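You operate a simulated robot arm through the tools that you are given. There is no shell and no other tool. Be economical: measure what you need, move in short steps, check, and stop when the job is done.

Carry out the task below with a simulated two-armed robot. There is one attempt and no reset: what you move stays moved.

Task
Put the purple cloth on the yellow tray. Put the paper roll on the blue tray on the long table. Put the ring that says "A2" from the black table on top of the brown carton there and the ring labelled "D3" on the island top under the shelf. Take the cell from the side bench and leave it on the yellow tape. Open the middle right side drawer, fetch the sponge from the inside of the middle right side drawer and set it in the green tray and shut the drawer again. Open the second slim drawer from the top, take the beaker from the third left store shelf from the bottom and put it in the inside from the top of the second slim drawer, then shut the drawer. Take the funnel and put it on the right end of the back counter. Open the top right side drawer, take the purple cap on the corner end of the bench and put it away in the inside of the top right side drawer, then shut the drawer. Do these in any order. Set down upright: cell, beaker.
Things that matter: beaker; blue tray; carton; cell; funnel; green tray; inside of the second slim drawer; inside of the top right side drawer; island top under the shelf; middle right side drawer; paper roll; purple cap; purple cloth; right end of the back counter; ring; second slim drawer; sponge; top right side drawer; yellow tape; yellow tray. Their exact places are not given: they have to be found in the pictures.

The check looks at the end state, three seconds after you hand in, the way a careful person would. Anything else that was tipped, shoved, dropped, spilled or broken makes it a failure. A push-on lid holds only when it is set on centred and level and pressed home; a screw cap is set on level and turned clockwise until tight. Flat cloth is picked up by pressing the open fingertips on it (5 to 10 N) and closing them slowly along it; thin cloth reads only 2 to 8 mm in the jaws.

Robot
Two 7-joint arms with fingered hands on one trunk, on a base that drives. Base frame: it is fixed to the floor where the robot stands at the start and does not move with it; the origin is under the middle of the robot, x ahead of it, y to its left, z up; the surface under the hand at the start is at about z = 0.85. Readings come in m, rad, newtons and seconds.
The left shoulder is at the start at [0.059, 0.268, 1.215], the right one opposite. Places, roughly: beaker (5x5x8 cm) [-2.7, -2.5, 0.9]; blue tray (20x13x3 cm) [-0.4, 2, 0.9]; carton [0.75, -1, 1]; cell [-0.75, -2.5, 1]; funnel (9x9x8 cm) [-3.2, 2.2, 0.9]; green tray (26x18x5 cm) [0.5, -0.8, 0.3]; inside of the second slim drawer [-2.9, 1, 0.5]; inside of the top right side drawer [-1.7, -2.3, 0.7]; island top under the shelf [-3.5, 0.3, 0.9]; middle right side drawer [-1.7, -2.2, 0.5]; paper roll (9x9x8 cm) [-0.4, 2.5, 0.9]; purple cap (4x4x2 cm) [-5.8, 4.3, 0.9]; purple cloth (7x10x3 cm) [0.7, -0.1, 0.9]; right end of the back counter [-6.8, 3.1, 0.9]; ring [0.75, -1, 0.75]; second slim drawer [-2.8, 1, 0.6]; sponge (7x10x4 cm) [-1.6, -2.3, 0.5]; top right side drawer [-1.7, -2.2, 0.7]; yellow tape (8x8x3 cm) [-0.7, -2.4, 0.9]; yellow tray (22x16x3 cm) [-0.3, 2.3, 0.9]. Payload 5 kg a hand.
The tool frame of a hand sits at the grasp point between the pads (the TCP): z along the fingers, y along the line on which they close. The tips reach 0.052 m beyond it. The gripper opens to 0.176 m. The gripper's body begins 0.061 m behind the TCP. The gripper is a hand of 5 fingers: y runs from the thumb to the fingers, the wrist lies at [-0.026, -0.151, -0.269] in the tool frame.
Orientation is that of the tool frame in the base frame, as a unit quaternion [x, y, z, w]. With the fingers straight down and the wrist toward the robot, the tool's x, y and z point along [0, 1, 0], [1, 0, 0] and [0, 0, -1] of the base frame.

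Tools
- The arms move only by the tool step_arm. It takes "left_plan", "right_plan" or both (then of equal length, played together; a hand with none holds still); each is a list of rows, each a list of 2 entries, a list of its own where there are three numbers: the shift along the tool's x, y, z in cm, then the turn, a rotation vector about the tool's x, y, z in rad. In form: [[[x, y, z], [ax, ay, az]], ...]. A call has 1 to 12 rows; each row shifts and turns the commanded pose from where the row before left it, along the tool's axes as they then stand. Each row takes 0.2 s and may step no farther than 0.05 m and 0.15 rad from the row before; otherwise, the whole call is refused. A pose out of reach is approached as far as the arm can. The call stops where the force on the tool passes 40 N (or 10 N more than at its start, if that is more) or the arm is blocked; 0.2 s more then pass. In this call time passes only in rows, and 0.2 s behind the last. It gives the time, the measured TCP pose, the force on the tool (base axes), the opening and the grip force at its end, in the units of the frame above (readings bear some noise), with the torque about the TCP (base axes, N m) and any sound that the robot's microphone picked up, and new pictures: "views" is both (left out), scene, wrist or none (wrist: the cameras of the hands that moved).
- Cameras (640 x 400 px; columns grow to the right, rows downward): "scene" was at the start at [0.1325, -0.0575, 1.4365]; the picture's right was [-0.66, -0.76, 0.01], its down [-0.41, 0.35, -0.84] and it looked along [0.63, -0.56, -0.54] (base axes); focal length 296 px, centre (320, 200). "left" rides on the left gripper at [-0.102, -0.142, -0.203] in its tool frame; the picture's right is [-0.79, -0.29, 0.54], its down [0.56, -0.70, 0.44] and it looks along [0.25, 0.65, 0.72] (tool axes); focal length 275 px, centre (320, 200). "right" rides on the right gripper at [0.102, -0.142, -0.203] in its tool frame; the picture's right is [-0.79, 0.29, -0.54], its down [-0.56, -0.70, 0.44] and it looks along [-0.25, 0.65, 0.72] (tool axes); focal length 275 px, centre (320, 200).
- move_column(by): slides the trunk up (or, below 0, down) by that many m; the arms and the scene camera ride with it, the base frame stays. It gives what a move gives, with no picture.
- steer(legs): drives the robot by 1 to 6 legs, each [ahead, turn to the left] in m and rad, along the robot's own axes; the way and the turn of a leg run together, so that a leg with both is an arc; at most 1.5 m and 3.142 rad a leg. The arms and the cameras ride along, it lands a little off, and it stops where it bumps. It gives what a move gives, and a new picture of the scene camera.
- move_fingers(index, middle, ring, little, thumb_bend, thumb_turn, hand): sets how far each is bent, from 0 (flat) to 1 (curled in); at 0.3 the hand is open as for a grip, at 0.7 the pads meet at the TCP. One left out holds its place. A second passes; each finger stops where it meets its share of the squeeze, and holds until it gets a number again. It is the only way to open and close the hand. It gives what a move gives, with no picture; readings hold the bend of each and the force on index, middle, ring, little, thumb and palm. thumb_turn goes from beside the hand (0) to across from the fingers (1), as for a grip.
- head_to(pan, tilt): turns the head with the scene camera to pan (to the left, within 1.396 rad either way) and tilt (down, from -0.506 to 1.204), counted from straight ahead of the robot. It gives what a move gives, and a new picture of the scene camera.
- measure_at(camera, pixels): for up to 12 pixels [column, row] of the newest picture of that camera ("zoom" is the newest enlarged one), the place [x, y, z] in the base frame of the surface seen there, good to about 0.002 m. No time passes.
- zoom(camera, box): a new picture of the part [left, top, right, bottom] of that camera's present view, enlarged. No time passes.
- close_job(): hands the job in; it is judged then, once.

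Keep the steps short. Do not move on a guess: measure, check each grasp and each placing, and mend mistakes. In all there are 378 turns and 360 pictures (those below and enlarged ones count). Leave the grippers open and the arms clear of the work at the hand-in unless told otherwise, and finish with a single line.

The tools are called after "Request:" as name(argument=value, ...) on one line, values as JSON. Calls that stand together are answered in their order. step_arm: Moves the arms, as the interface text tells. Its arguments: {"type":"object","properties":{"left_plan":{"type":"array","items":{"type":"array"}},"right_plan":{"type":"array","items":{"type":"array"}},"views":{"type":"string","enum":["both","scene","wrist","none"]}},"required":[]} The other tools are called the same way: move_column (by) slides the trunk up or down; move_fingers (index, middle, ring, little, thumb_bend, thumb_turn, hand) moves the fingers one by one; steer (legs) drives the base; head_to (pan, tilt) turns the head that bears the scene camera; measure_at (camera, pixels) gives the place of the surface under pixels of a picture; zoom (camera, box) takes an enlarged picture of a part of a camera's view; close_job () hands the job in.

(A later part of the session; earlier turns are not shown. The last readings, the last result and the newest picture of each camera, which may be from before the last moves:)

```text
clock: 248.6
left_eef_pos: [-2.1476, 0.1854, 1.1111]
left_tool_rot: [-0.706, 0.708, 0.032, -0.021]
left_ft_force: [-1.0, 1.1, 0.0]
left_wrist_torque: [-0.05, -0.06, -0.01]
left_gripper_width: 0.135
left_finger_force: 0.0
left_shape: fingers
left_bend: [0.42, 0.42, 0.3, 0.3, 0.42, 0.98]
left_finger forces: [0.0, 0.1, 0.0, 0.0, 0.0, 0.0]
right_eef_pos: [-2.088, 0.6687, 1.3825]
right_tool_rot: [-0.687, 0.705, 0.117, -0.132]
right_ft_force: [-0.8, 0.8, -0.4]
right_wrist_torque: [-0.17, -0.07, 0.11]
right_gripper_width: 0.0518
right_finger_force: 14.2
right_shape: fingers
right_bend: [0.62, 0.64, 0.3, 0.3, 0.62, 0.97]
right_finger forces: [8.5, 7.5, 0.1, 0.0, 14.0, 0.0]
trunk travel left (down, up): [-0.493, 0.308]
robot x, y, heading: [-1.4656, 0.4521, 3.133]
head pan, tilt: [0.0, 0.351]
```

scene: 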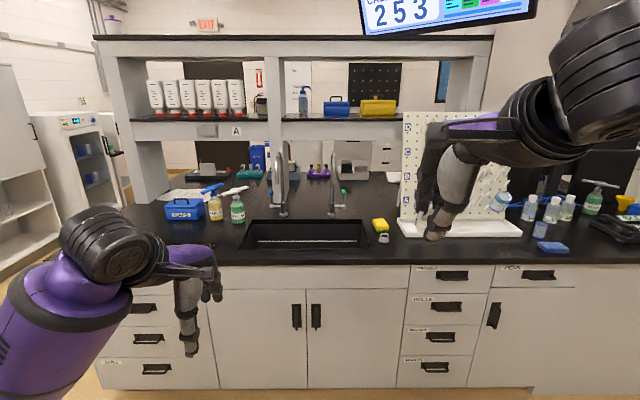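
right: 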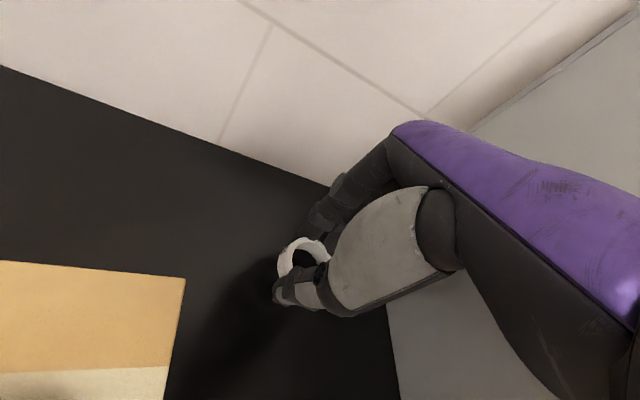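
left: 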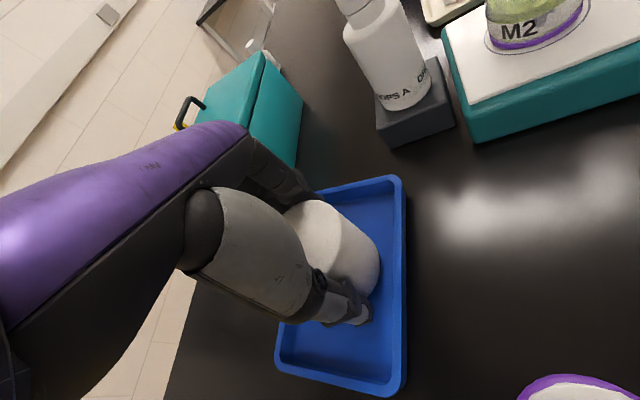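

An excellent front view. I zoom to see the island's shelf area and the slim drawers, and measure points.

Request:
zoom(camera="scene", box=[90, 30, 500, 260])

Request:
measure_at(camera="scene", pixels=[[200, 130], [340, 130], [365, 190], [235, 185], [300, 180], [360, 205], [265, 175], [450, 275], [450, 305], [450, 336], [208, 172], [315, 172]])

Request:
zoom(camera="scene", box=[390, 250, 510, 390])

```text
1.56 times, centred on (295, 145) of scene
```

zoom: 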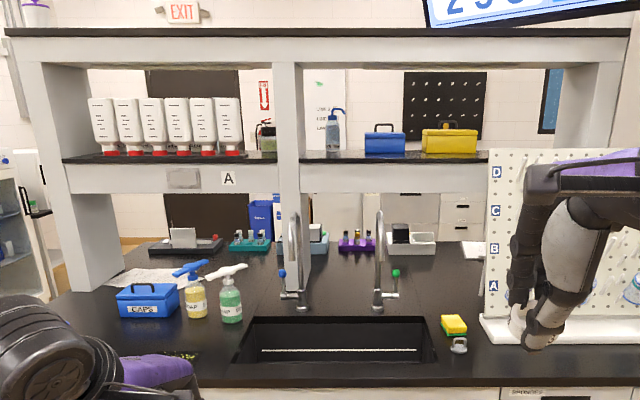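

```text
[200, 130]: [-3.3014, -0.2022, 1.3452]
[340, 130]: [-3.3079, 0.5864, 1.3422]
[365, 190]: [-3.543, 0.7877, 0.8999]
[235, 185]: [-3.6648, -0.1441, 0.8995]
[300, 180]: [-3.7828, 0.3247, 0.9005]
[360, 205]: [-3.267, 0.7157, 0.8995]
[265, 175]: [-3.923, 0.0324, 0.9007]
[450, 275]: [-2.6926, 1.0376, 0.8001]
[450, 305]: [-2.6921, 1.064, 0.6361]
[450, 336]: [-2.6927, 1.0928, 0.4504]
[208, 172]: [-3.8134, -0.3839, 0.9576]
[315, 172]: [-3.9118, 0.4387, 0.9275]
```

```text
2.86 times, centred on (450, 320) of scene
```

zoom: 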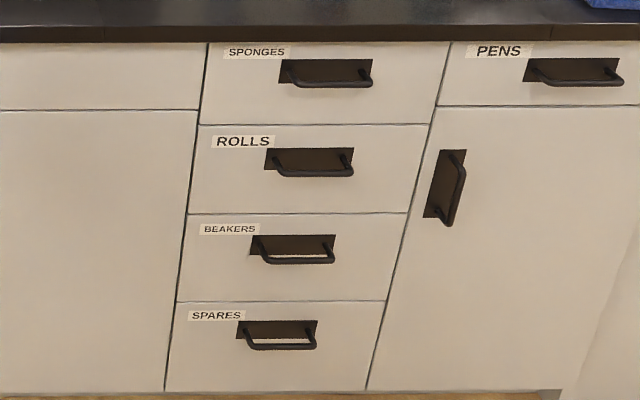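

Slim drawers from the top: SPONGES, ROLLS, BEAKERS, SPARES, so the second one is ROLLS at (-2.69, 1.06, 0.64). The shelf underside begins at x≈-3.3. I measure the gap between the right faucet and the pegboard, and the shelf's underside.

Request:
measure_at(camera="scene", pixels=[[335, 210], [336, 175], [333, 158], [343, 190], [402, 215], [405, 230], [380, 222], [383, 237], [300, 142], [360, 142], [345, 118], [278, 200]])

Request:
zoom(camera="scene", box=[260, 100, 440, 260])

```text
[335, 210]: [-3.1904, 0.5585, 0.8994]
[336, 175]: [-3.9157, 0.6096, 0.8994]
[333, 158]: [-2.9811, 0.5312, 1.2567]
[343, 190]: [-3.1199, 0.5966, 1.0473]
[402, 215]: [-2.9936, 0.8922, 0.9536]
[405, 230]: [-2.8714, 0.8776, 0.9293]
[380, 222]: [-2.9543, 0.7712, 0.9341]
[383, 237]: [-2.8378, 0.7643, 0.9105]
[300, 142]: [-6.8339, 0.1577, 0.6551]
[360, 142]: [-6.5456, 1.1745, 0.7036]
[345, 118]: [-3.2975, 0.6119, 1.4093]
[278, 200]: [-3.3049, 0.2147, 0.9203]
```

```text
2.50 times, centred on (350, 180) of scene
```

zoom: 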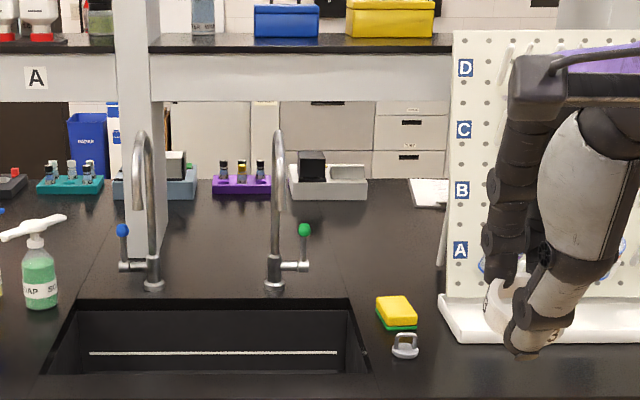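

The gap is y 0.61 to 0.88, which the right arm can pass straight through at y≈0.74. I first raise and pull back the left hand so it stays clear of the faucets, then drive up to the island.

Request:
step_arm(left_plan=[[[0, -2, -2], [0, 0, 0]], [[0, -2, -4], [0, 0, 0]], [[0, -2, -4], [0, 0, 0]], [[0, -2, -4], [0, 0, 0]], [[0, -2, -4], [0, 0, 0]], [[0, 0, -4], [0, 0, 0]]], views="none")

Request:
steer(legs=[[0.6, 0], [0.17, 0.0]])

```text
clock: 250.0
left_eef_pos: [-2.026, 0.183, 1.3222]
left_tool_rot: [-0.705, 0.708, 0.031, -0.022]
left_ft_force: [1.6, 1.2, -1.6]
left_wrist_torque: [-0.09, 0.05, 0.06]
left_gripper_width: 0.135
left_finger_force: 0.0
left_shape: fingers
left_bend: [0.42, 0.42, 0.3, 0.3, 0.42, 0.98]
left_finger forces: [0.0, 0.0, 0.0, 0.0, 0.1, 0.1]
right_eef_pos: [-2.0864, 0.6686, 1.384]
right_tool_rot: [-0.687, 0.704, 0.118, -0.134]
right_ft_force: [0.5, 0.8, -0.1]
right_wrist_torque: [-0.06, 0.05, 0.06]
right_gripper_width: 0.0518
right_finger_force: 15.5
right_shape: fingers
right_bend: [0.62, 0.64, 0.3, 0.3, 0.62, 0.97]
right_finger forces: [8.5, 7.7, 0.0, 0.1, 14.1, 0.0]
trunk travel left (down, up): [-0.493, 0.308]
robot x, y, heading: [-1.4636, 0.4483, 3.135]
head pan, tilt: [0.0, 0.351]
```

```text
clock: 255.8
left_eef_pos: [-2.792, 0.2055, 1.3203]
left_tool_rot: [-0.7, 0.713, 0.031, -0.022]
left_ft_force: [-1.8, 0.3, -1.1]
left_wrist_torque: [-0.05, -0.19, -0.02]
left_gripper_width: 0.1348
left_finger_force: 0.3
left_shape: fingers
left_bend: [0.42, 0.42, 0.3, 0.3, 0.42, 0.97]
left_finger forces: [0.1, 0.1, 0.0, 0.0, 0.1, 0.1]
right_eef_pos: [-2.8429, 0.6934, 1.3823]
right_tool_rot: [-0.681, 0.711, 0.119, -0.131]
right_ft_force: [-1.4, 0.8, -1.5]
right_wrist_torque: [-0.04, -0.13, 0.06]
right_gripper_width: 0.0516
right_finger_force: 14.9
right_shape: fingers
right_bend: [0.62, 0.64, 0.3, 0.3, 0.62, 0.97]
right_finger forces: [8.5, 7.5, 0.0, 0.1, 14.0, 0.0]
trunk travel left (down, up): [-0.493, 0.308]
robot x, y, heading: [-2.2206, 0.4659, 3.114]
head pan, tilt: [0.0, 0.351]
```

scene: 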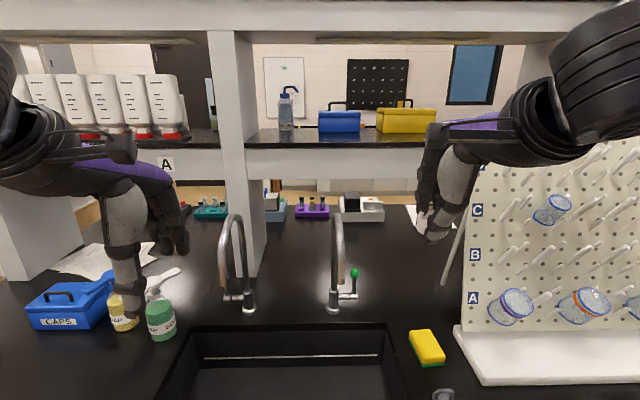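

I'm at x=-2.22. I lower the trunk 0.1 m, drive 3 cm more, and pitch the right hand forward by 0.4 rad for reach.

Request:
move_column(by=-0.1)

Request:
steer(legs=[[0.03, 0.02]])

Request:
step_arm(right_plan=[[[-1, 0, 0], [-0.04, 0, 0]], [[-1, 0, 0], [-0.08, 0, 0]], [[-1, 0, 0], [-0.08, 0, 0]], [[-1, 0, 0], [-0.08, 0, 0]], [[0, 0, 0], [-0.08, 0, 0]], [[0, 0, 0], [-0.04, 0, 0]]])

```text
clock: 257.1
left_eef_pos: [-2.7732, 0.2043, 1.2306]
left_tool_rot: [-0.7, 0.713, 0.037, -0.028]
left_ft_force: [-0.1, -0.4, 0.5]
left_wrist_torque: [-0.01, 0.05, 0.0]
left_gripper_width: 0.135
left_finger_force: 0.0
left_shape: fingers
left_bend: [0.42, 0.42, 0.3, 0.3, 0.42, 0.97]
left_finger forces: [0.0, 0.1, 0.0, 0.1, 0.1, 0.0]
right_eef_pos: [-2.8215, 0.691, 1.2927]
right_tool_rot: [-0.681, 0.709, 0.124, -0.136]
right_ft_force: [0.2, -0.7, 1.4]
right_wrist_torque: [0.04, 0.05, -0.01]
right_gripper_width: 0.0519
right_finger_force: 15.3
right_shape: fingers
right_bend: [0.62, 0.64, 0.3, 0.3, 0.62, 0.96]
right_finger forces: [8.4, 7.8, 0.1, 0.1, 14.1, 0.0]
trunk travel left (down, up): [-0.393, 0.408]
robot x, y, heading: [-2.2232, 0.4676, 3.115]
head pan, tilt: [0.0, 0.351]
```

```text
clock: 258.0
left_eef_pos: [-2.8022, 0.1932, 1.2252]
left_tool_rot: [0.707, -0.706, -0.035, 0.026]
left_ft_force: [-3.4, 0.5, -3.0]
left_wrist_torque: [0.02, -0.39, -0.12]
left_gripper_width: 0.1347
left_finger_force: 0.1
left_shape: fingers
left_bend: [0.42, 0.42, 0.3, 0.3, 0.42, 0.97]
left_finger forces: [0.0, 0.0, 0.0, 0.0, 0.1, 0.1]
right_eef_pos: [-2.8635, 0.6807, 1.2877]
right_tool_rot: [-0.688, 0.703, 0.121, -0.136]
right_ft_force: [-1.9, 0.6, -0.9]
right_wrist_torque: [0.05, -0.22, -0.02]
right_gripper_width: 0.0521
right_finger_force: 15.2
right_shape: fingers
right_bend: [0.62, 0.64, 0.3, 0.3, 0.62, 0.96]
right_finger forces: [8.4, 7.7, 0.0, 0.0, 14.1, 0.1]
trunk travel left (down, up): [-0.393, 0.408]
robot x, y, heading: [-2.2505, 0.4644, 3.142]
head pan, tilt: [0.0, 0.351]
```

scene: 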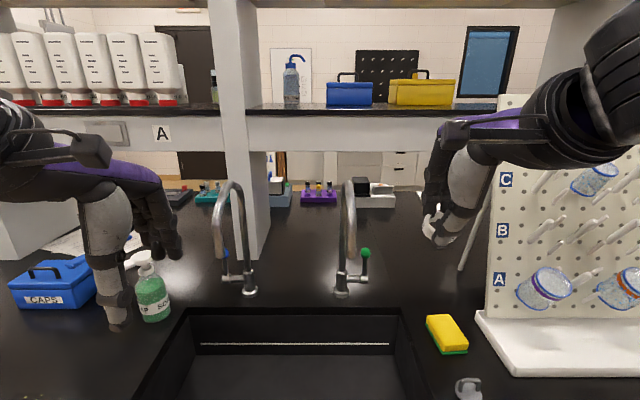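

```text
clock: 259.4
left_eef_pos: [-2.7851, 0.1948, 1.2322]
left_tool_rot: [-0.706, 0.706, 0.039, -0.031]
left_ft_force: [-1.7, 0.2, -0.1]
left_wrist_torque: [-0.05, -0.21, -0.05]
left_gripper_width: 0.1352
left_finger_force: 0.0
left_shape: fingers
left_bend: [0.42, 0.42, 0.3, 0.3, 0.42, 0.98]
left_finger forces: [0.0, 0.0, 0.1, 0.0, 0.0, 0.0]
right_eef_pos: [-2.8981, 0.706, 1.3319]
right_tool_rot: [-0.644, 0.664, 0.263, -0.273]
right_ft_force: [-2.4, 0.6, -0.7]
right_wrist_torque: [-0.06, -0.04, 0.09]
right_gripper_width: 0.052
right_finger_force: 14.7
right_shape: fingers
right_bend: [0.62, 0.64, 0.3, 0.3, 0.62, 0.96]
right_finger forces: [8.3, 7.6, 0.1, 0.0, 14.1, 0.0]
right hand out of reach, approached as far as the arm can: row 3, 4, 5, 6
trunk travel left (down, up): [-0.393, 0.408]
robot x, y, heading: [-2.2535, 0.4675, 3.136]
head pan, tilt: [0.0, 0.351]
```

scene: 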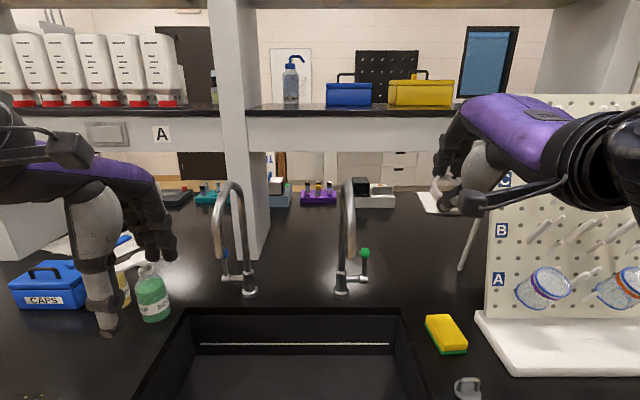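
right: 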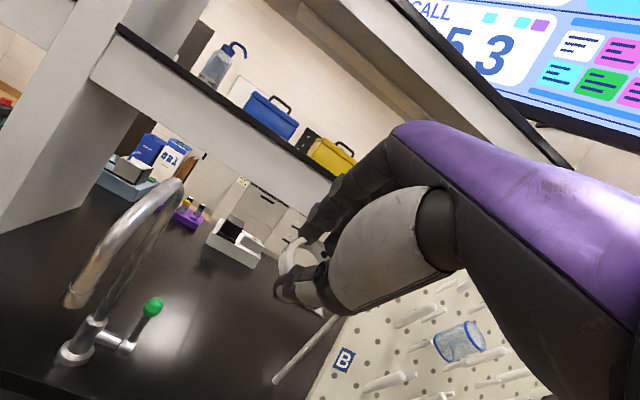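

There's a diagonal strut at the pegboard's left. I measure it, along with the shelf's lower edge and the white paper on the counter behind.

Request:
measure_at(camera="scene", pixels=[[461, 268], [467, 245], [474, 222], [425, 200], [400, 150], [486, 250], [365, 255], [300, 150]])

Request:
measure_at(camera="right", pixels=[[278, 380], [330, 320], [290, 265], [305, 255], [150, 110], [260, 160], [180, 330]])

```text
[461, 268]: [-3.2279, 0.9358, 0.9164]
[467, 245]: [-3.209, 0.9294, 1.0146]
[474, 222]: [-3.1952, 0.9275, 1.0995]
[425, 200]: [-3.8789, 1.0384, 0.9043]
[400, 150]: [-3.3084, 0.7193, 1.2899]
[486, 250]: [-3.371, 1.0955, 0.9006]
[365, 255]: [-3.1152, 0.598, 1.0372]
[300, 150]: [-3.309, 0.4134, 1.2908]
```

```text
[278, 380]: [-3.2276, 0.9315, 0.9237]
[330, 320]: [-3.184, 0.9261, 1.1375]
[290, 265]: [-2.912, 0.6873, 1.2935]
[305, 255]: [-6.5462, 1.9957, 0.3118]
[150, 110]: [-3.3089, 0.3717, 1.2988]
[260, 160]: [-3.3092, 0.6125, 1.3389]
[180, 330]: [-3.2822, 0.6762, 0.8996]
```

The strut is at y≈0.93 and the shelf underside at z≈1.285, so the gap is 0.61 to 0.92. I lower the hand to z≈1.06 at y≈0.76, before the sponge.

Request:
step_arm(right_plan=[[[-1, -2, 2], [0, 0, 0]], [[-1, -3, 3], [0, 0, 0]], [[-1, -3, 3], [0, 0, 0]], [[-1, -3, 3], [0, 0, 0]], [[-1, -3, 3], [0, 0, 0]], [[-0.5, -3, 3], [0, 0, 0]], [[0, -2, 2], [0, 0, 0]]])

```text
clock: 261.0
left_eef_pos: [-2.7863, 0.1945, 1.2318]
left_tool_rot: [0.707, -0.705, -0.038, 0.03]
left_ft_force: [-3.8, -0.4, -1.4]
left_wrist_torque: [-0.13, -0.36, -0.02]
left_gripper_width: 0.1349
left_finger_force: 0.1
left_shape: fingers
left_bend: [0.42, 0.42, 0.3, 0.3, 0.42, 0.98]
left_finger forces: [0.0, 0.0, 0.0, 0.1, 0.1, 0.1]
right_eef_pos: [-2.9557, 0.7403, 1.0842]
right_tool_rot: [-0.645, 0.663, 0.263, -0.275]
right_ft_force: [-4.0, 2.1, 0.9]
right_wrist_torque: [-0.03, -0.3, 0.16]
right_gripper_width: 0.0519
right_finger_force: 14.4
right_shape: fingers
right_bend: [0.62, 0.64, 0.3, 0.3, 0.62, 0.96]
right_finger forces: [8.4, 7.5, 0.1, 0.0, 13.8, 0.0]
right hand out of reach, approached as far as the arm can: row 1, 2, 3, 4, 5
trunk travel left (down, up): [-0.393, 0.408]
robot x, y, heading: [-2.2547, 0.469, 3.135]
head pan, tilt: [0.0, 0.351]
```

scene: 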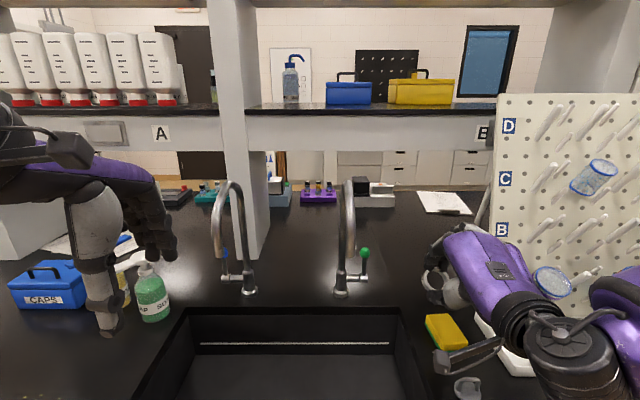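
right: 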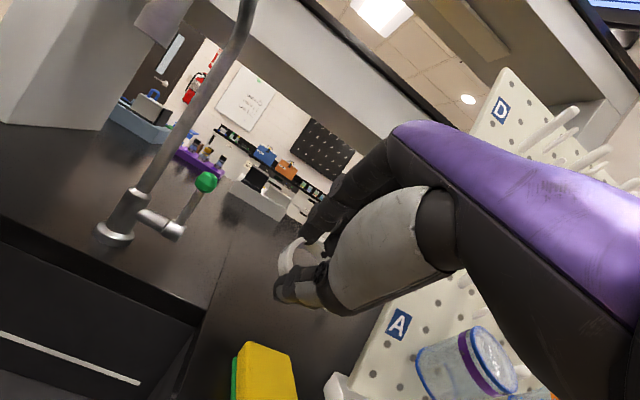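

I check the clearance between the forearm and the beakers hanging on the pegs.

Request:
measure_at(camera="scene", pixels=[[553, 283], [545, 270], [520, 290], [610, 290], [570, 360], [500, 270], [540, 320], [440, 290]])

Request:
zoom(camera="scene", box=[400, 180, 640, 400])

```text
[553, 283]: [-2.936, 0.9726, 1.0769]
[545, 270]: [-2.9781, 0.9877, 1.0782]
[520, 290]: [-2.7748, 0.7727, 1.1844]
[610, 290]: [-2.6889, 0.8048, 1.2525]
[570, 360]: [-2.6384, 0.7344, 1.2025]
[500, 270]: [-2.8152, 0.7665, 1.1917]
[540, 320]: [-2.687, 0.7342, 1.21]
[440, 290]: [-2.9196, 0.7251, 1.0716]
```

```text
1.82 times, centred on (520, 290) of scene
```

zoom: 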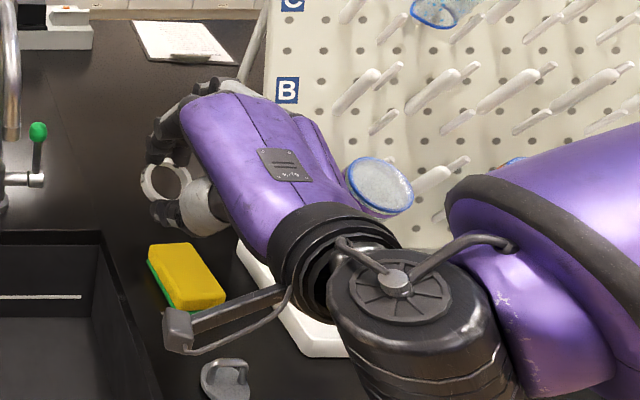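

The right elbow flares toward the pegboard and would strike it further in. I'll place D3 from another side instead, so I lift the hand and back away.

Request:
step_arm(right_plan=[[[0.5, 1, -3], [0, 0, 0]], [[0.5, 1, -4], [0, 0, 0]], [[0.5, 1, -4], [0, 0, 0]], [[0.5, 0, -4], [0.04, 0, 0]], [[0.5, 0, -4], [0.08, 0, 0]], [[0, -2, -3], [0.08, 0, 0]], [[0, -2, -2], [0.08, 0, 0]], [[0, -2, 0], [0.08, 0, 0]]], views="none")

Request:
steer(legs=[[-0.5, 0]])

Request:
head_to(pan=-1.0, tilt=0.4)

```text
clock: 262.8
left_eef_pos: [-2.7828, 0.1939, 1.235]
left_tool_rot: [0.707, -0.706, -0.041, 0.032]
left_ft_force: [0.7, 1.0, 0.9]
left_wrist_torque: [-0.06, 0.12, 0.01]
left_gripper_width: 0.135
left_finger_force: 0.1
left_shape: fingers
left_bend: [0.42, 0.42, 0.3, 0.3, 0.42, 0.98]
left_finger forces: [0.0, 0.1, 0.1, 0.0, 0.1, 0.1]
right_eef_pos: [-2.8345, 0.7006, 1.2569]
right_tool_rot: [-0.683, 0.699, 0.142, -0.155]
right_ft_force: [2.2, 1.0, -0.6]
right_wrist_torque: [-0.03, 0.1, -0.01]
right_gripper_width: 0.0521
right_finger_force: 14.9
right_shape: fingers
right_bend: [0.62, 0.64, 0.3, 0.3, 0.62, 0.96]
right_finger forces: [8.6, 7.4, 0.0, 0.0, 13.9, 0.0]
right hand out of reach, approached as far as the arm can: row 1, 2, 3, 4, 6
trunk travel left (down, up): [-0.393, 0.408]
robot x, y, heading: [-2.2496, 0.4675, 3.141]
head pan, tilt: [0.0, 0.351]
```

```text
clock: 266.8
left_eef_pos: [-2.2611, 0.1894, 1.2347]
left_tool_rot: [0.71, -0.703, -0.041, 0.033]
left_ft_force: [1.0, 0.3, -0.1]
left_wrist_torque: [-0.03, 0.03, 0.01]
left_gripper_width: 0.1349
left_finger_force: 0.0
left_shape: fingers
left_bend: [0.42, 0.42, 0.3, 0.3, 0.42, 0.98]
left_finger forces: [0.1, 0.1, 0.0, 0.1, 0.0, 0.0]
right_eef_pos: [-2.3201, 0.6953, 1.2546]
right_tool_rot: [-0.687, 0.696, 0.14, -0.155]
right_ft_force: [0.2, -0.2, 0.8]
right_wrist_torque: [0.0, 0.08, -0.03]
right_gripper_width: 0.052
right_finger_force: 14.8
right_shape: fingers
right_bend: [0.62, 0.64, 0.3, 0.3, 0.62, 0.96]
right_finger forces: [8.6, 7.4, 0.0, 0.0, 13.9, 0.0]
trunk travel left (down, up): [-0.393, 0.408]
robot x, y, heading: [-1.7343, 0.4683, -3.134]
head pan, tilt: [0.0, 0.351]
```

scene: 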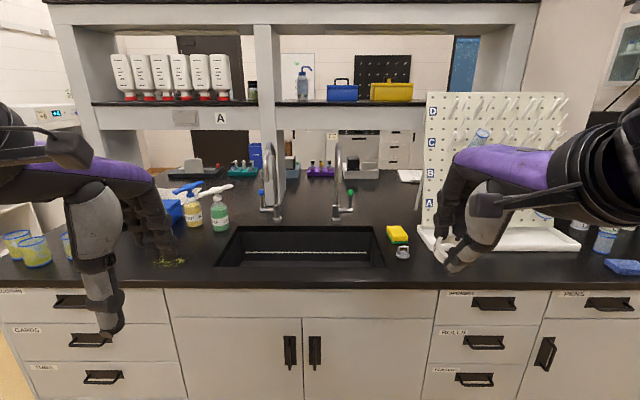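

```text
clock: 268.0
left_eef_pos: [-2.2487, 0.1913, 1.2401]
left_tool_rot: [0.707, -0.705, -0.048, 0.035]
left_ft_force: [-0.5, -0.4, -1.4]
left_wrist_torque: [0.02, -0.08, -0.04]
left_gripper_width: 0.1352
left_finger_force: 0.2
left_shape: fingers
left_bend: [0.42, 0.42, 0.3, 0.3, 0.42, 0.98]
left_finger forces: [0.1, 0.0, 0.0, 0.1, 0.1, 0.1]
right_eef_pos: [-2.3077, 0.6959, 1.2648]
right_tool_rot: [-0.685, 0.696, 0.144, -0.161]
right_ft_force: [1.2, -0.4, -0.2]
right_wrist_torque: [0.0, -0.05, 0.01]
right_gripper_width: 0.0521
right_finger_force: 15.2
right_shape: fingers
right_bend: [0.62, 0.64, 0.3, 0.3, 0.62, 0.96]
right_finger forces: [8.5, 7.6, 0.0, 0.0, 14.1, 0.1]
trunk travel left (down, up): [-0.393, 0.408]
robot x, y, heading: [-1.7326, 0.4698, -3.14]
head pan, tilt: [-1.0, 0.4]
```

scene: 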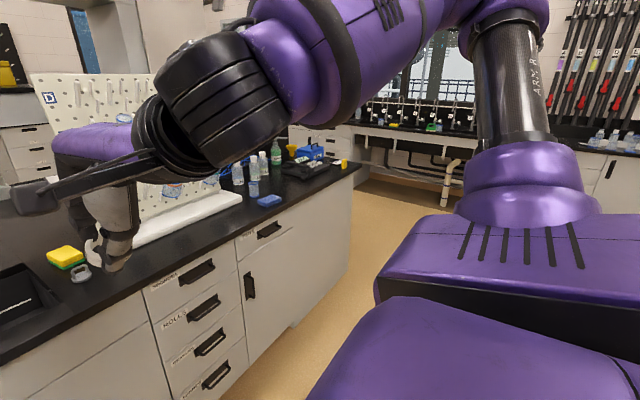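

I turn along the aisle and drive to the island's far end, where the funnel should be.

Request:
steer(legs=[[0, -1.57], [1.4, 0]])

Request:
head_to(pan=1.0, tilt=0.4)

```text
clock: 283.6
left_eef_pos: [-2.1076, 2.4063, 1.2378]
left_tool_rot: [-0.028, 0.998, 0.057, 0.002]
left_ft_force: [0.7, 0.1, -1.7]
left_wrist_torque: [-0.01, 0.05, 0.01]
left_gripper_width: 0.1352
left_finger_force: 0.1
left_shape: fingers
left_bend: [0.42, 0.42, 0.3, 0.3, 0.42, 0.97]
left_finger forces: [0.1, 0.0, 0.0, 0.1, 0.0, 0.0]
right_eef_pos: [-1.6045, 2.489, 1.2599]
right_tool_rot: [-0.017, 0.978, 0.206, -0.012]
right_ft_force: [0.0, 2.4, -5.4]
right_wrist_torque: [-0.1, 0.14, 0.05]
right_gripper_width: 0.0522
right_finger_force: 14.6
right_shape: fingers
right_bend: [0.62, 0.64, 0.3, 0.3, 0.62, 0.96]
right_finger forces: [8.4, 7.1, 0.0, 0.0, 13.4, 0.1]
trunk travel left (down, up): [-0.393, 0.408]
robot x, y, heading: [-1.806, 1.9055, 1.622]
head pan, tilt: [-1.0, 0.4]
```

scene: 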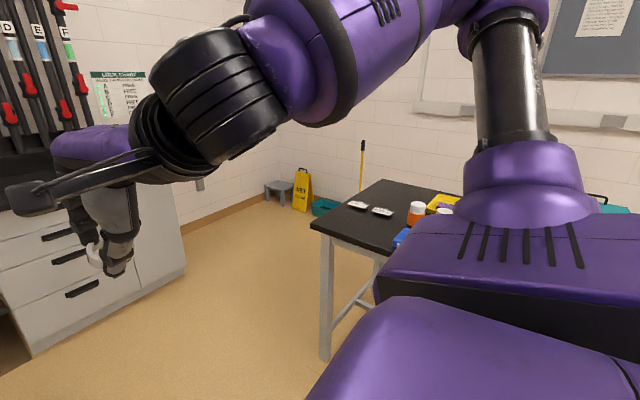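

```text
clock: 285.5
left_eef_pos: [-2.1079, 2.3899, 1.2447]
left_tool_rot: [-0.029, 0.998, 0.063, 0.002]
left_ft_force: [-0.3, 0.9, 0.2]
left_wrist_torque: [0.02, 0.0, 0.02]
left_gripper_width: 0.1348
left_finger_force: 0.0
left_shape: fingers
left_bend: [0.42, 0.42, 0.3, 0.3, 0.42, 0.98]
left_finger forces: [0.0, 0.1, 0.1, 0.1, 0.0, 0.1]
right_eef_pos: [-1.6034, 2.477, 1.275]
right_tool_rot: [-0.012, 0.976, 0.215, -0.015]
right_ft_force: [-0.6, 0.1, -0.5]
right_wrist_torque: [0.0, 0.0, -0.01]
right_gripper_width: 0.0516
right_finger_force: 14.9
right_shape: fingers
right_bend: [0.62, 0.64, 0.3, 0.3, 0.62, 0.97]
right_finger forces: [8.6, 7.5, 0.0, 0.0, 13.7, 0.0]
trunk travel left (down, up): [-0.393, 0.408]
robot x, y, heading: [-1.8064, 1.9049, 1.625]
head pan, tilt: [1.0, 0.4]
```

scene: 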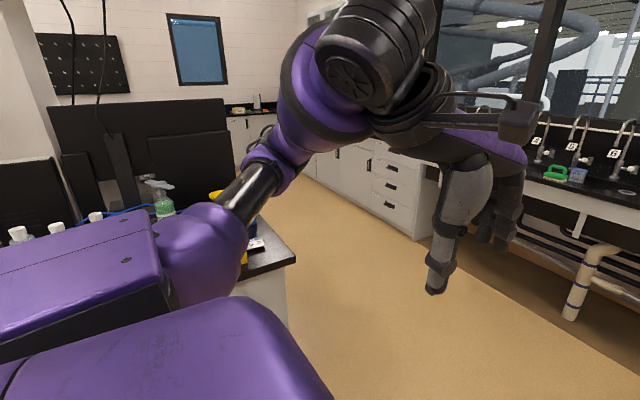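

I go a bit further and turn left to see the island's end.

Request:
steer(legs=[[1.0, 0], [0, 1.2]])

Request:
head_to(pan=0.75, tilt=0.5)

```text
clock: 297.3
left_eef_pos: [-2.4174, 2.8077, 1.2442]
left_tool_rot: [-0.596, 0.801, 0.053, -0.035]
left_ft_force: [0.1, -0.1, 0.3]
left_wrist_torque: [-0.04, -0.04, 0.01]
left_gripper_width: 0.135
left_finger_force: 0.0
left_shape: fingers
left_bend: [0.42, 0.42, 0.3, 0.3, 0.42, 0.97]
left_finger forces: [0.1, 0.0, 0.0, 0.0, 0.1, 0.0]
right_eef_pos: [-2.3277, 3.3084, 1.2711]
right_tool_rot: [-0.575, 0.793, 0.161, -0.123]
right_ft_force: [0.5, -0.3, 1.2]
right_wrist_torque: [-0.02, 0.0, 0.0]
right_gripper_width: 0.0518
right_finger_force: 15.2
right_shape: fingers
right_bend: [0.62, 0.64, 0.3, 0.3, 0.62, 0.97]
right_finger forces: [8.4, 7.7, 0.0, 0.0, 13.9, 0.0]
trunk travel left (down, up): [-0.393, 0.408]
robot x, y, heading: [-1.8596, 2.9317, 2.846]
head pan, tilt: [1.0, 0.4]
```

scene: 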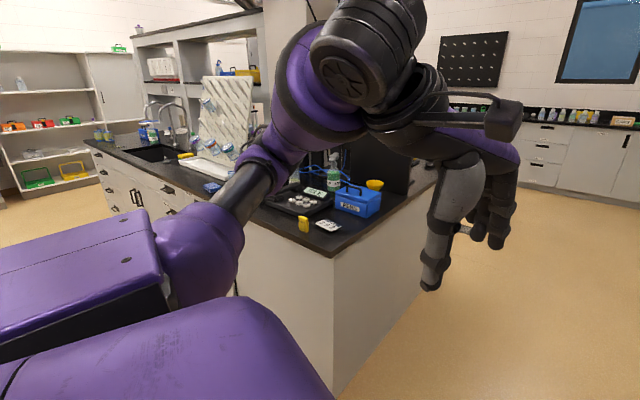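

```text
clock: 298.0
left_eef_pos: [-2.4023, 2.8026, 1.2516]
left_tool_rot: [-0.596, 0.8, 0.059, -0.04]
left_ft_force: [0.8, 0.1, 0.8]
left_wrist_torque: [0.01, 0.08, 0.01]
left_gripper_width: 0.135
left_finger_force: 0.0
left_shape: fingers
left_bend: [0.42, 0.42, 0.3, 0.3, 0.42, 0.97]
left_finger forces: [0.1, 0.0, 0.0, 0.0, 0.1, 0.0]
right_eef_pos: [-2.3139, 3.3037, 1.2837]
right_tool_rot: [-0.572, 0.792, 0.167, -0.13]
right_ft_force: [1.5, 0.2, 1.3]
right_wrist_torque: [-0.01, 0.09, 0.0]
right_gripper_width: 0.0517
right_finger_force: 15.4
right_shape: fingers
right_bend: [0.62, 0.64, 0.3, 0.3, 0.62, 0.96]
right_finger forces: [8.6, 7.6, 0.1, 0.1, 13.8, 0.0]
trunk travel left (down, up): [-0.393, 0.408]
robot x, y, heading: [-1.8554, 2.9357, 2.845]
head pan, tilt: [0.75, 0.499]
```

scene: 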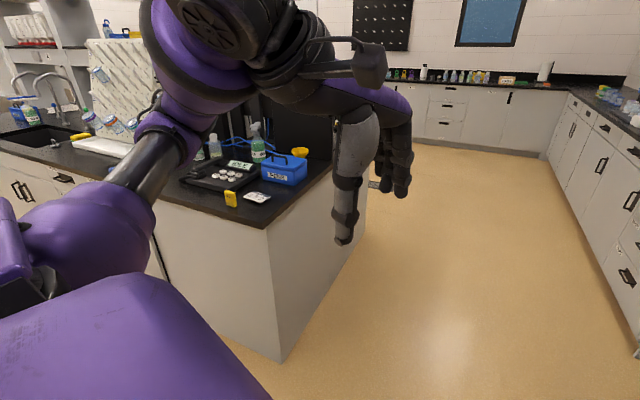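

The yellow item at (300,152) is probably the funnel. I measure and zoom.

Request:
measure_at(camera="scene", pixels=[[300, 151], [306, 150], [293, 151], [266, 226], [285, 168], [335, 180], [257, 196], [230, 198], [345, 165], [260, 150]])

Request:
zoom(camera="scene", box=[160, 100, 380, 240])

```text
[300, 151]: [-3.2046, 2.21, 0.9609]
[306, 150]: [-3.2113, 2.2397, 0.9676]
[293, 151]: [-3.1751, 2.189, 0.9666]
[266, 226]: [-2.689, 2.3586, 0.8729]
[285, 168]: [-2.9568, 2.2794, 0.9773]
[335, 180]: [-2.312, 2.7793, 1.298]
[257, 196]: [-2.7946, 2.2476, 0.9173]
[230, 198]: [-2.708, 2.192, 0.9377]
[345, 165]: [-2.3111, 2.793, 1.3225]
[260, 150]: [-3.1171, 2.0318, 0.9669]
```

```text
2.86 times, centred on (270, 170) of scene
```

zoom: 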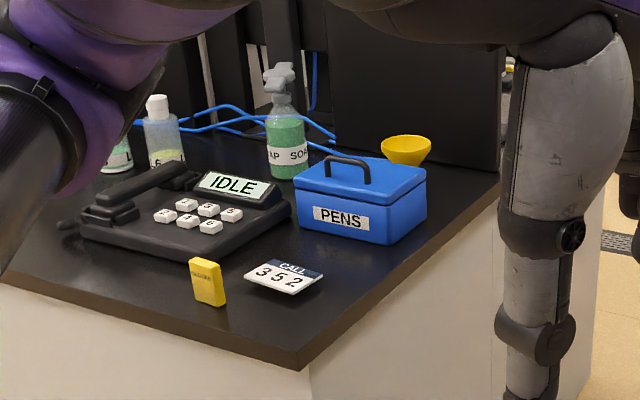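

The funnel is at (-3.20, 2.21), rim at 0.967. The island end is at y≈2.36. I drive around to face the end from y≈2.95.

Request:
steer(legs=[[0, 0.296], [1.5, 0], [0.1, 0]])

Request:
head_to(pan=1.2, tilt=0.5)

```text
clock: 306.3
left_eef_pos: [-3.4129, 2.6361, 1.265]
left_tool_rot: [0.719, -0.69, -0.059, 0.059]
left_ft_force: [-2.2, -1.5, 1.9]
left_wrist_torque: [0.08, -0.18, -0.05]
left_gripper_width: 0.1348
left_finger_force: 0.0
left_shape: fingers
left_bend: [0.42, 0.42, 0.3, 0.3, 0.42, 0.98]
left_finger forces: [0.1, 0.0, 0.0, 0.1, 0.1, 0.0]
right_eef_pos: [-3.4758, 3.156, 1.2797]
right_tool_rot: [-0.684, 0.702, 0.138, -0.141]
right_ft_force: [-2.4, 1.9, -3.8]
right_wrist_torque: [-0.35, -0.06, 0.19]
right_gripper_width: 0.052
right_finger_force: 14.9
right_shape: fingers
right_bend: [0.62, 0.64, 0.3, 0.3, 0.62, 0.97]
right_finger forces: [8.4, 7.5, 0.0, 0.0, 13.6, 0.0]
trunk travel left (down, up): [-0.393, 0.408]
robot x, y, heading: [-2.9276, 2.9275, -3.123]
head pan, tilt: [0.75, 0.499]
stopped in leg 2: the robot was blocked; the commanded pose is now the measured one
```

scene: 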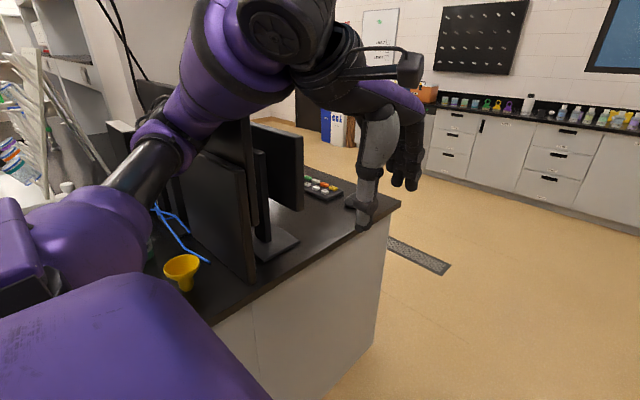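

```text
clock: 307.2
left_eef_pos: [-3.4105, 2.6345, 1.2633]
left_tool_rot: [0.717, -0.692, -0.056, 0.057]
left_ft_force: [-0.6, -0.6, 0.9]
left_wrist_torque: [0.01, -0.01, -0.01]
left_gripper_width: 0.1346
left_finger_force: 0.0
left_shape: fingers
left_bend: [0.42, 0.42, 0.3, 0.3, 0.42, 0.98]
left_finger forces: [0.0, 0.0, 0.0, 0.0, 0.0, 0.1]
right_eef_pos: [-3.4748, 3.1536, 1.285]
right_tool_rot: [-0.685, 0.7, 0.14, -0.144]
right_ft_force: [-1.6, 0.4, -0.1]
right_wrist_torque: [-0.02, 0.04, -0.01]
right_gripper_width: 0.0519
right_finger_force: 14.8
right_shape: fingers
right_bend: [0.62, 0.64, 0.3, 0.3, 0.62, 0.97]
right_finger forces: [8.4, 7.5, 0.0, 0.0, 13.6, 0.0]
trunk travel left (down, up): [-0.393, 0.408]
robot x, y, heading: [-2.9301, 2.9304, -3.117]
head pan, tilt: [1.201, 0.499]
```

scene: 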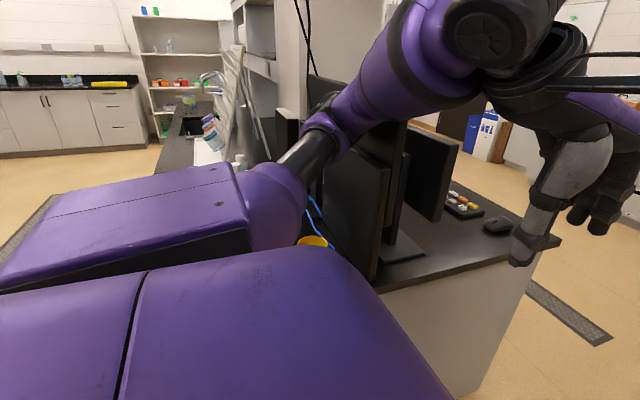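

Blocked again. The left elbow is close to the monitor, so I measure both to see whether they touch.

Request:
measure_at(camera="scene", pixels=[[350, 210], [330, 190], [385, 180], [400, 120], [325, 100], [310, 140], [325, 125], [345, 115], [380, 90], [430, 160], [285, 130], [318, 240]])

Request:
zoom(camera="scene", box=[220, 40, 520, 290])

```text
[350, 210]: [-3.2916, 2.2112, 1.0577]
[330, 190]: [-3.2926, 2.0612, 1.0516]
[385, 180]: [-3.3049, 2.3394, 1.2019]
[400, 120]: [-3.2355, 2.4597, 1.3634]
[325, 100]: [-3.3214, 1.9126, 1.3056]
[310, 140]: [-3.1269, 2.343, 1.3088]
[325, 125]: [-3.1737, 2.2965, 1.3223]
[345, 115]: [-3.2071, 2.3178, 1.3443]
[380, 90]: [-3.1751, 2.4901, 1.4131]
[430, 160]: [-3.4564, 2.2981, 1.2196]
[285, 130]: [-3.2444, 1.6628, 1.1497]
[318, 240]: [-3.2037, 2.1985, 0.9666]
```

```text
1.60 times, centred on (370, 165) of scene
```

zoom: 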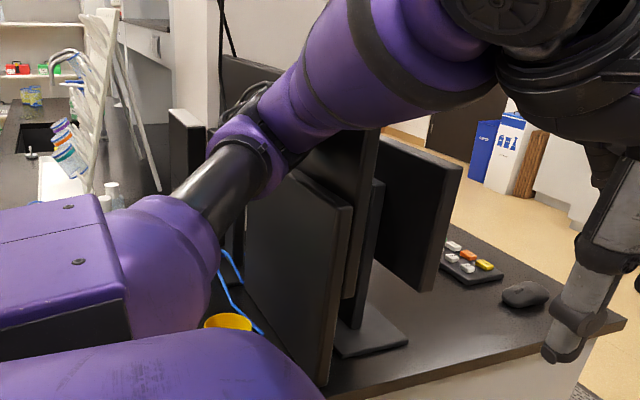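

The elbow is right at the monitor, which still stands. I back off straight away and then raise the trunk well above it.

Request:
steer(legs=[[-0.2, 0]])

Request:
move_column(by=0.3)

Request:
head_to(pan=1.0, tilt=0.6)

Request:
measure_at(camera="scene", pixels=[[250, 150], [280, 150], [310, 150], [250, 200], [300, 220], [320, 200]])

```text
clock: 309.1
left_eef_pos: [-3.2327, 2.6331, 1.2497]
left_tool_rot: [0.716, -0.695, -0.052, 0.048]
left_ft_force: [0.9, 0.7, 1.4]
left_wrist_torque: [-0.08, 0.14, 0.06]
left_gripper_width: 0.1348
left_finger_force: 0.1
left_shape: fingers
left_bend: [0.42, 0.42, 0.3, 0.3, 0.42, 0.98]
left_finger forces: [0.1, 0.1, 0.1, 0.0, 0.0, 0.0]
right_eef_pos: [-3.2979, 3.1488, 1.2752]
right_tool_rot: [-0.687, 0.701, 0.137, -0.135]
right_ft_force: [1.6, 0.8, 0.6]
right_wrist_torque: [-0.06, 0.11, -0.01]
right_gripper_width: 0.052
right_finger_force: 15.1
right_shape: fingers
right_bend: [0.62, 0.64, 0.3, 0.3, 0.62, 0.97]
right_finger forces: [8.3, 7.5, 0.0, 0.1, 13.6, 0.0]
trunk travel left (down, up): [-0.393, 0.408]
robot x, y, heading: [-2.7337, 2.932, -3.122]
head pan, tilt: [1.201, 0.499]
```

scene: 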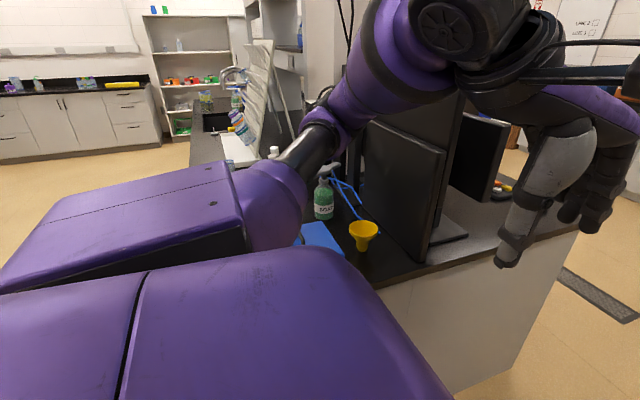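

```text
clock: 312.1
left_eef_pos: [-3.2194, 2.6324, 1.5532]
left_tool_rot: [0.716, -0.694, -0.055, 0.051]
left_ft_force: [0.1, 0.3, -0.4]
left_wrist_torque: [-0.02, 0.01, -0.01]
left_gripper_width: 0.1349
left_finger_force: 0.0
left_shape: fingers
left_bend: [0.42, 0.42, 0.3, 0.3, 0.42, 0.98]
left_finger forces: [0.1, 0.1, 0.1, 0.1, 0.1, 0.0]
right_eef_pos: [-3.2848, 3.1484, 1.5804]
right_tool_rot: [-0.687, 0.7, 0.14, -0.139]
right_ft_force: [-0.3, 0.4, -0.7]
right_wrist_torque: [-0.01, -0.02, 0.04]
right_gripper_width: 0.0516
right_finger_force: 15.1
right_shape: fingers
right_bend: [0.62, 0.64, 0.3, 0.3, 0.62, 0.96]
right_finger forces: [8.5, 7.6, 0.0, 0.0, 13.9, 0.1]
trunk travel left (down, up): [-0.693, 0.108]
robot x, y, heading: [-2.7302, 2.9342, -3.122]
head pan, tilt: [1.201, 0.499]
```

```text
clock: 312.8
left_eef_pos: [-3.2201, 2.632, 1.554]
left_tool_rot: [0.716, -0.694, -0.055, 0.052]
left_ft_force: [-0.7, 0.5, -0.2]
left_wrist_torque: [-0.02, 0.0, -0.01]
left_gripper_width: 0.1349
left_finger_force: 0.0
left_shape: fingers
left_bend: [0.42, 0.42, 0.3, 0.3, 0.42, 0.98]
left_finger forces: [0.1, 0.0, 0.0, 0.0, 0.0, 0.1]
right_eef_pos: [-3.2845, 3.1478, 1.5814]
right_tool_rot: [-0.687, 0.699, 0.141, -0.14]
right_ft_force: [0.1, -0.3, 0.8]
right_wrist_torque: [0.01, -0.04, -0.02]
right_gripper_width: 0.0519
right_finger_force: 14.6
right_shape: fingers
right_bend: [0.62, 0.64, 0.3, 0.3, 0.62, 0.96]
right_finger forces: [8.5, 7.6, 0.1, 0.0, 13.9, 0.0]
trunk travel left (down, up): [-0.693, 0.108]
robot x, y, heading: [-2.728, 2.9304, -3.122]
head pan, tilt: [1.0, 0.6]
```

scene: 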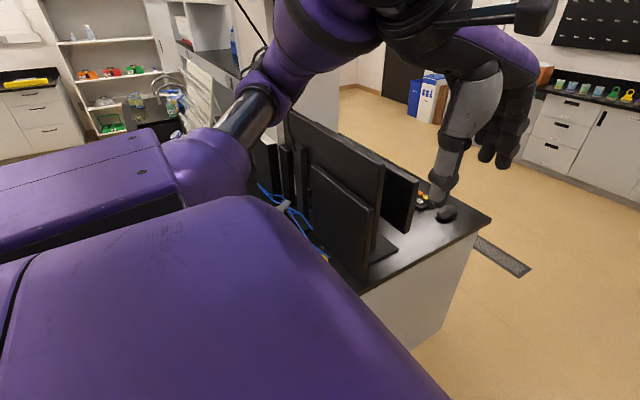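

```text
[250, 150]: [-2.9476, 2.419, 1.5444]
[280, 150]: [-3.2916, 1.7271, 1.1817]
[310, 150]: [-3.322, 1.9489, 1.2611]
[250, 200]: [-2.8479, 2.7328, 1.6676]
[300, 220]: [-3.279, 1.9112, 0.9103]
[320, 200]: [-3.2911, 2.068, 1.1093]
```

The monitors stand where they were (plane x≈-3.29). With the arms now above 1.5 m, I drive to x≈-3.44 and turn to face the island's end.

Request:
steer(legs=[[0.7, 0], [0, 1.551]])

Request:
head_to(pan=0.2, tilt=0.85)

```text
clock: 323.5
left_eef_pos: [-3.1304, 2.4142, 1.5537]
left_tool_rot: [0.997, -0.006, -0.003, 0.075]
left_ft_force: [0.1, 0.2, -0.1]
left_wrist_torque: [0.06, 0.01, -0.02]
left_gripper_width: 0.1349
left_finger_force: 0.1
left_shape: fingers
left_bend: [0.42, 0.42, 0.3, 0.3, 0.42, 0.98]
left_finger forces: [0.1, 0.0, 0.0, 0.1, 0.0, 0.1]
right_eef_pos: [-3.6476, 2.3719, 1.5808]
right_tool_rot: [0.98, -0.029, -0.005, 0.198]
right_ft_force: [-0.5, -0.9, -1.0]
right_wrist_torque: [0.04, 0.0, 0.0]
right_gripper_width: 0.0517
right_finger_force: 15.2
right_shape: fingers
right_bend: [0.62, 0.64, 0.3, 0.3, 0.62, 0.96]
right_finger forces: [8.5, 7.8, 0.0, 0.1, 13.8, 0.0]
trunk travel left (down, up): [-0.693, 0.108]
robot x, y, heading: [-3.4204, 2.9166, -1.596]
head pan, tilt: [1.0, 0.6]
```

scene: 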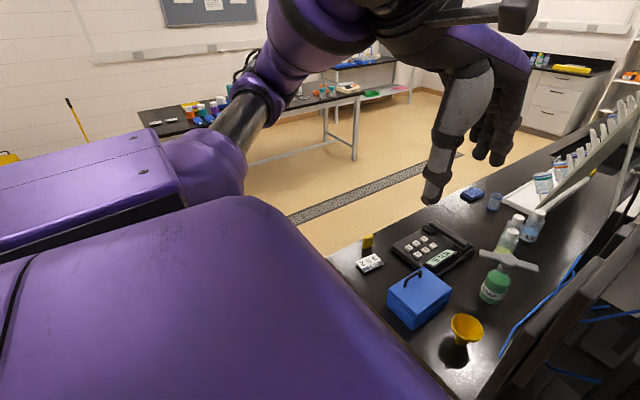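

```text
clock: 324.6
left_eef_pos: [-3.129, 2.4303, 1.5591]
left_tool_rot: [0.997, -0.006, -0.003, 0.081]
left_ft_force: [0.3, -2.0, -0.8]
left_wrist_torque: [0.24, 0.0, -0.04]
left_gripper_width: 0.1348
left_finger_force: 0.1
left_shape: fingers
left_bend: [0.42, 0.42, 0.3, 0.3, 0.42, 0.98]
left_finger forces: [0.0, 0.0, 0.0, 0.0, 0.0, 0.0]
right_eef_pos: [-3.6473, 2.388, 1.5868]
right_tool_rot: [0.978, -0.031, -0.005, 0.204]
right_ft_force: [-0.2, -0.9, -0.5]
right_wrist_torque: [0.17, -0.03, 0.05]
right_gripper_width: 0.052
right_finger_force: 15.1
right_shape: fingers
right_bend: [0.62, 0.64, 0.3, 0.3, 0.62, 0.96]
right_finger forces: [8.4, 7.6, 0.1, 0.1, 13.7, 0.0]
trunk travel left (down, up): [-0.693, 0.108]
robot x, y, heading: [-3.4189, 2.915, -1.593]
head pan, tilt: [0.201, 0.85]
```

scene: 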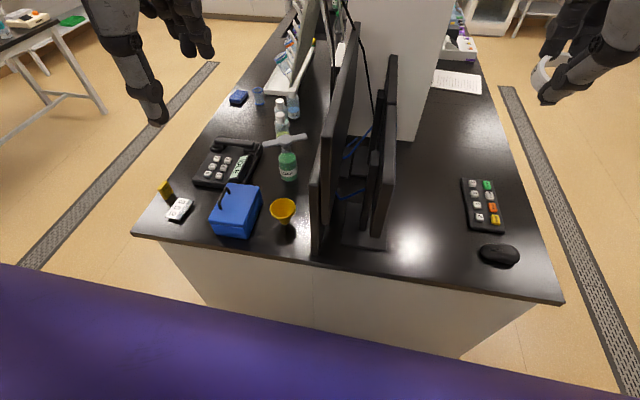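

A good view from the end. I measure the funnel, the monitors' edge, the PENS box, the back edge of the island, and the post and shelf.

Request:
measure_at(camera="scene", pixels=[[283, 205], [272, 210], [294, 209], [283, 218], [315, 235], [345, 235], [262, 195], [255, 230], [555, 300], [500, 90], [460, 82], [420, 130]])

Request:
zoom(camera="scene", box=[200, 140, 420, 280])

Request:
zoom(camera="scene", box=[260, 0, 560, 180])

```text
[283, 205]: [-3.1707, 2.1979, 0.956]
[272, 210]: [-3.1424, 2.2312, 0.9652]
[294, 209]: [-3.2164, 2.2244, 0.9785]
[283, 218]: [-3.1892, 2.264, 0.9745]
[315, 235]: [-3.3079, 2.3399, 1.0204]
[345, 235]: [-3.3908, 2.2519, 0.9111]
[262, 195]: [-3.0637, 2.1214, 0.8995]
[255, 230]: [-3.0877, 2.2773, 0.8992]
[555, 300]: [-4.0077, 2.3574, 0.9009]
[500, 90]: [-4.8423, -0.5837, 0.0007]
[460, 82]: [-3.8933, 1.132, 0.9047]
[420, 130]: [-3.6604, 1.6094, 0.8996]
```

```text
2.86 times, centred on (310, 210) of scene
```

zoom: 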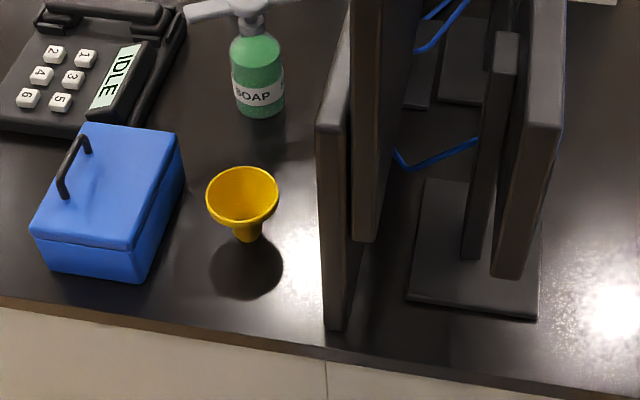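

```text
2.13 times, centred on (410, 90) of scene
```

zoom: 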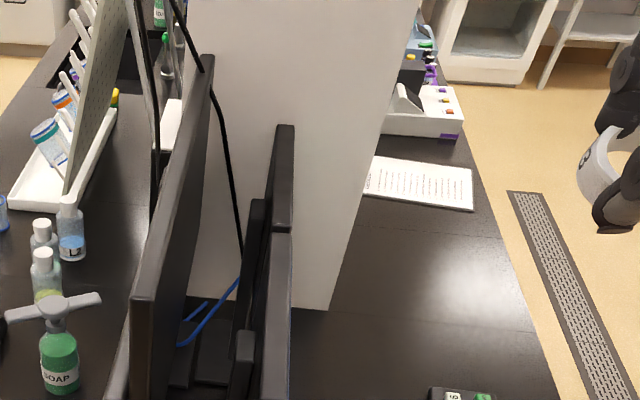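

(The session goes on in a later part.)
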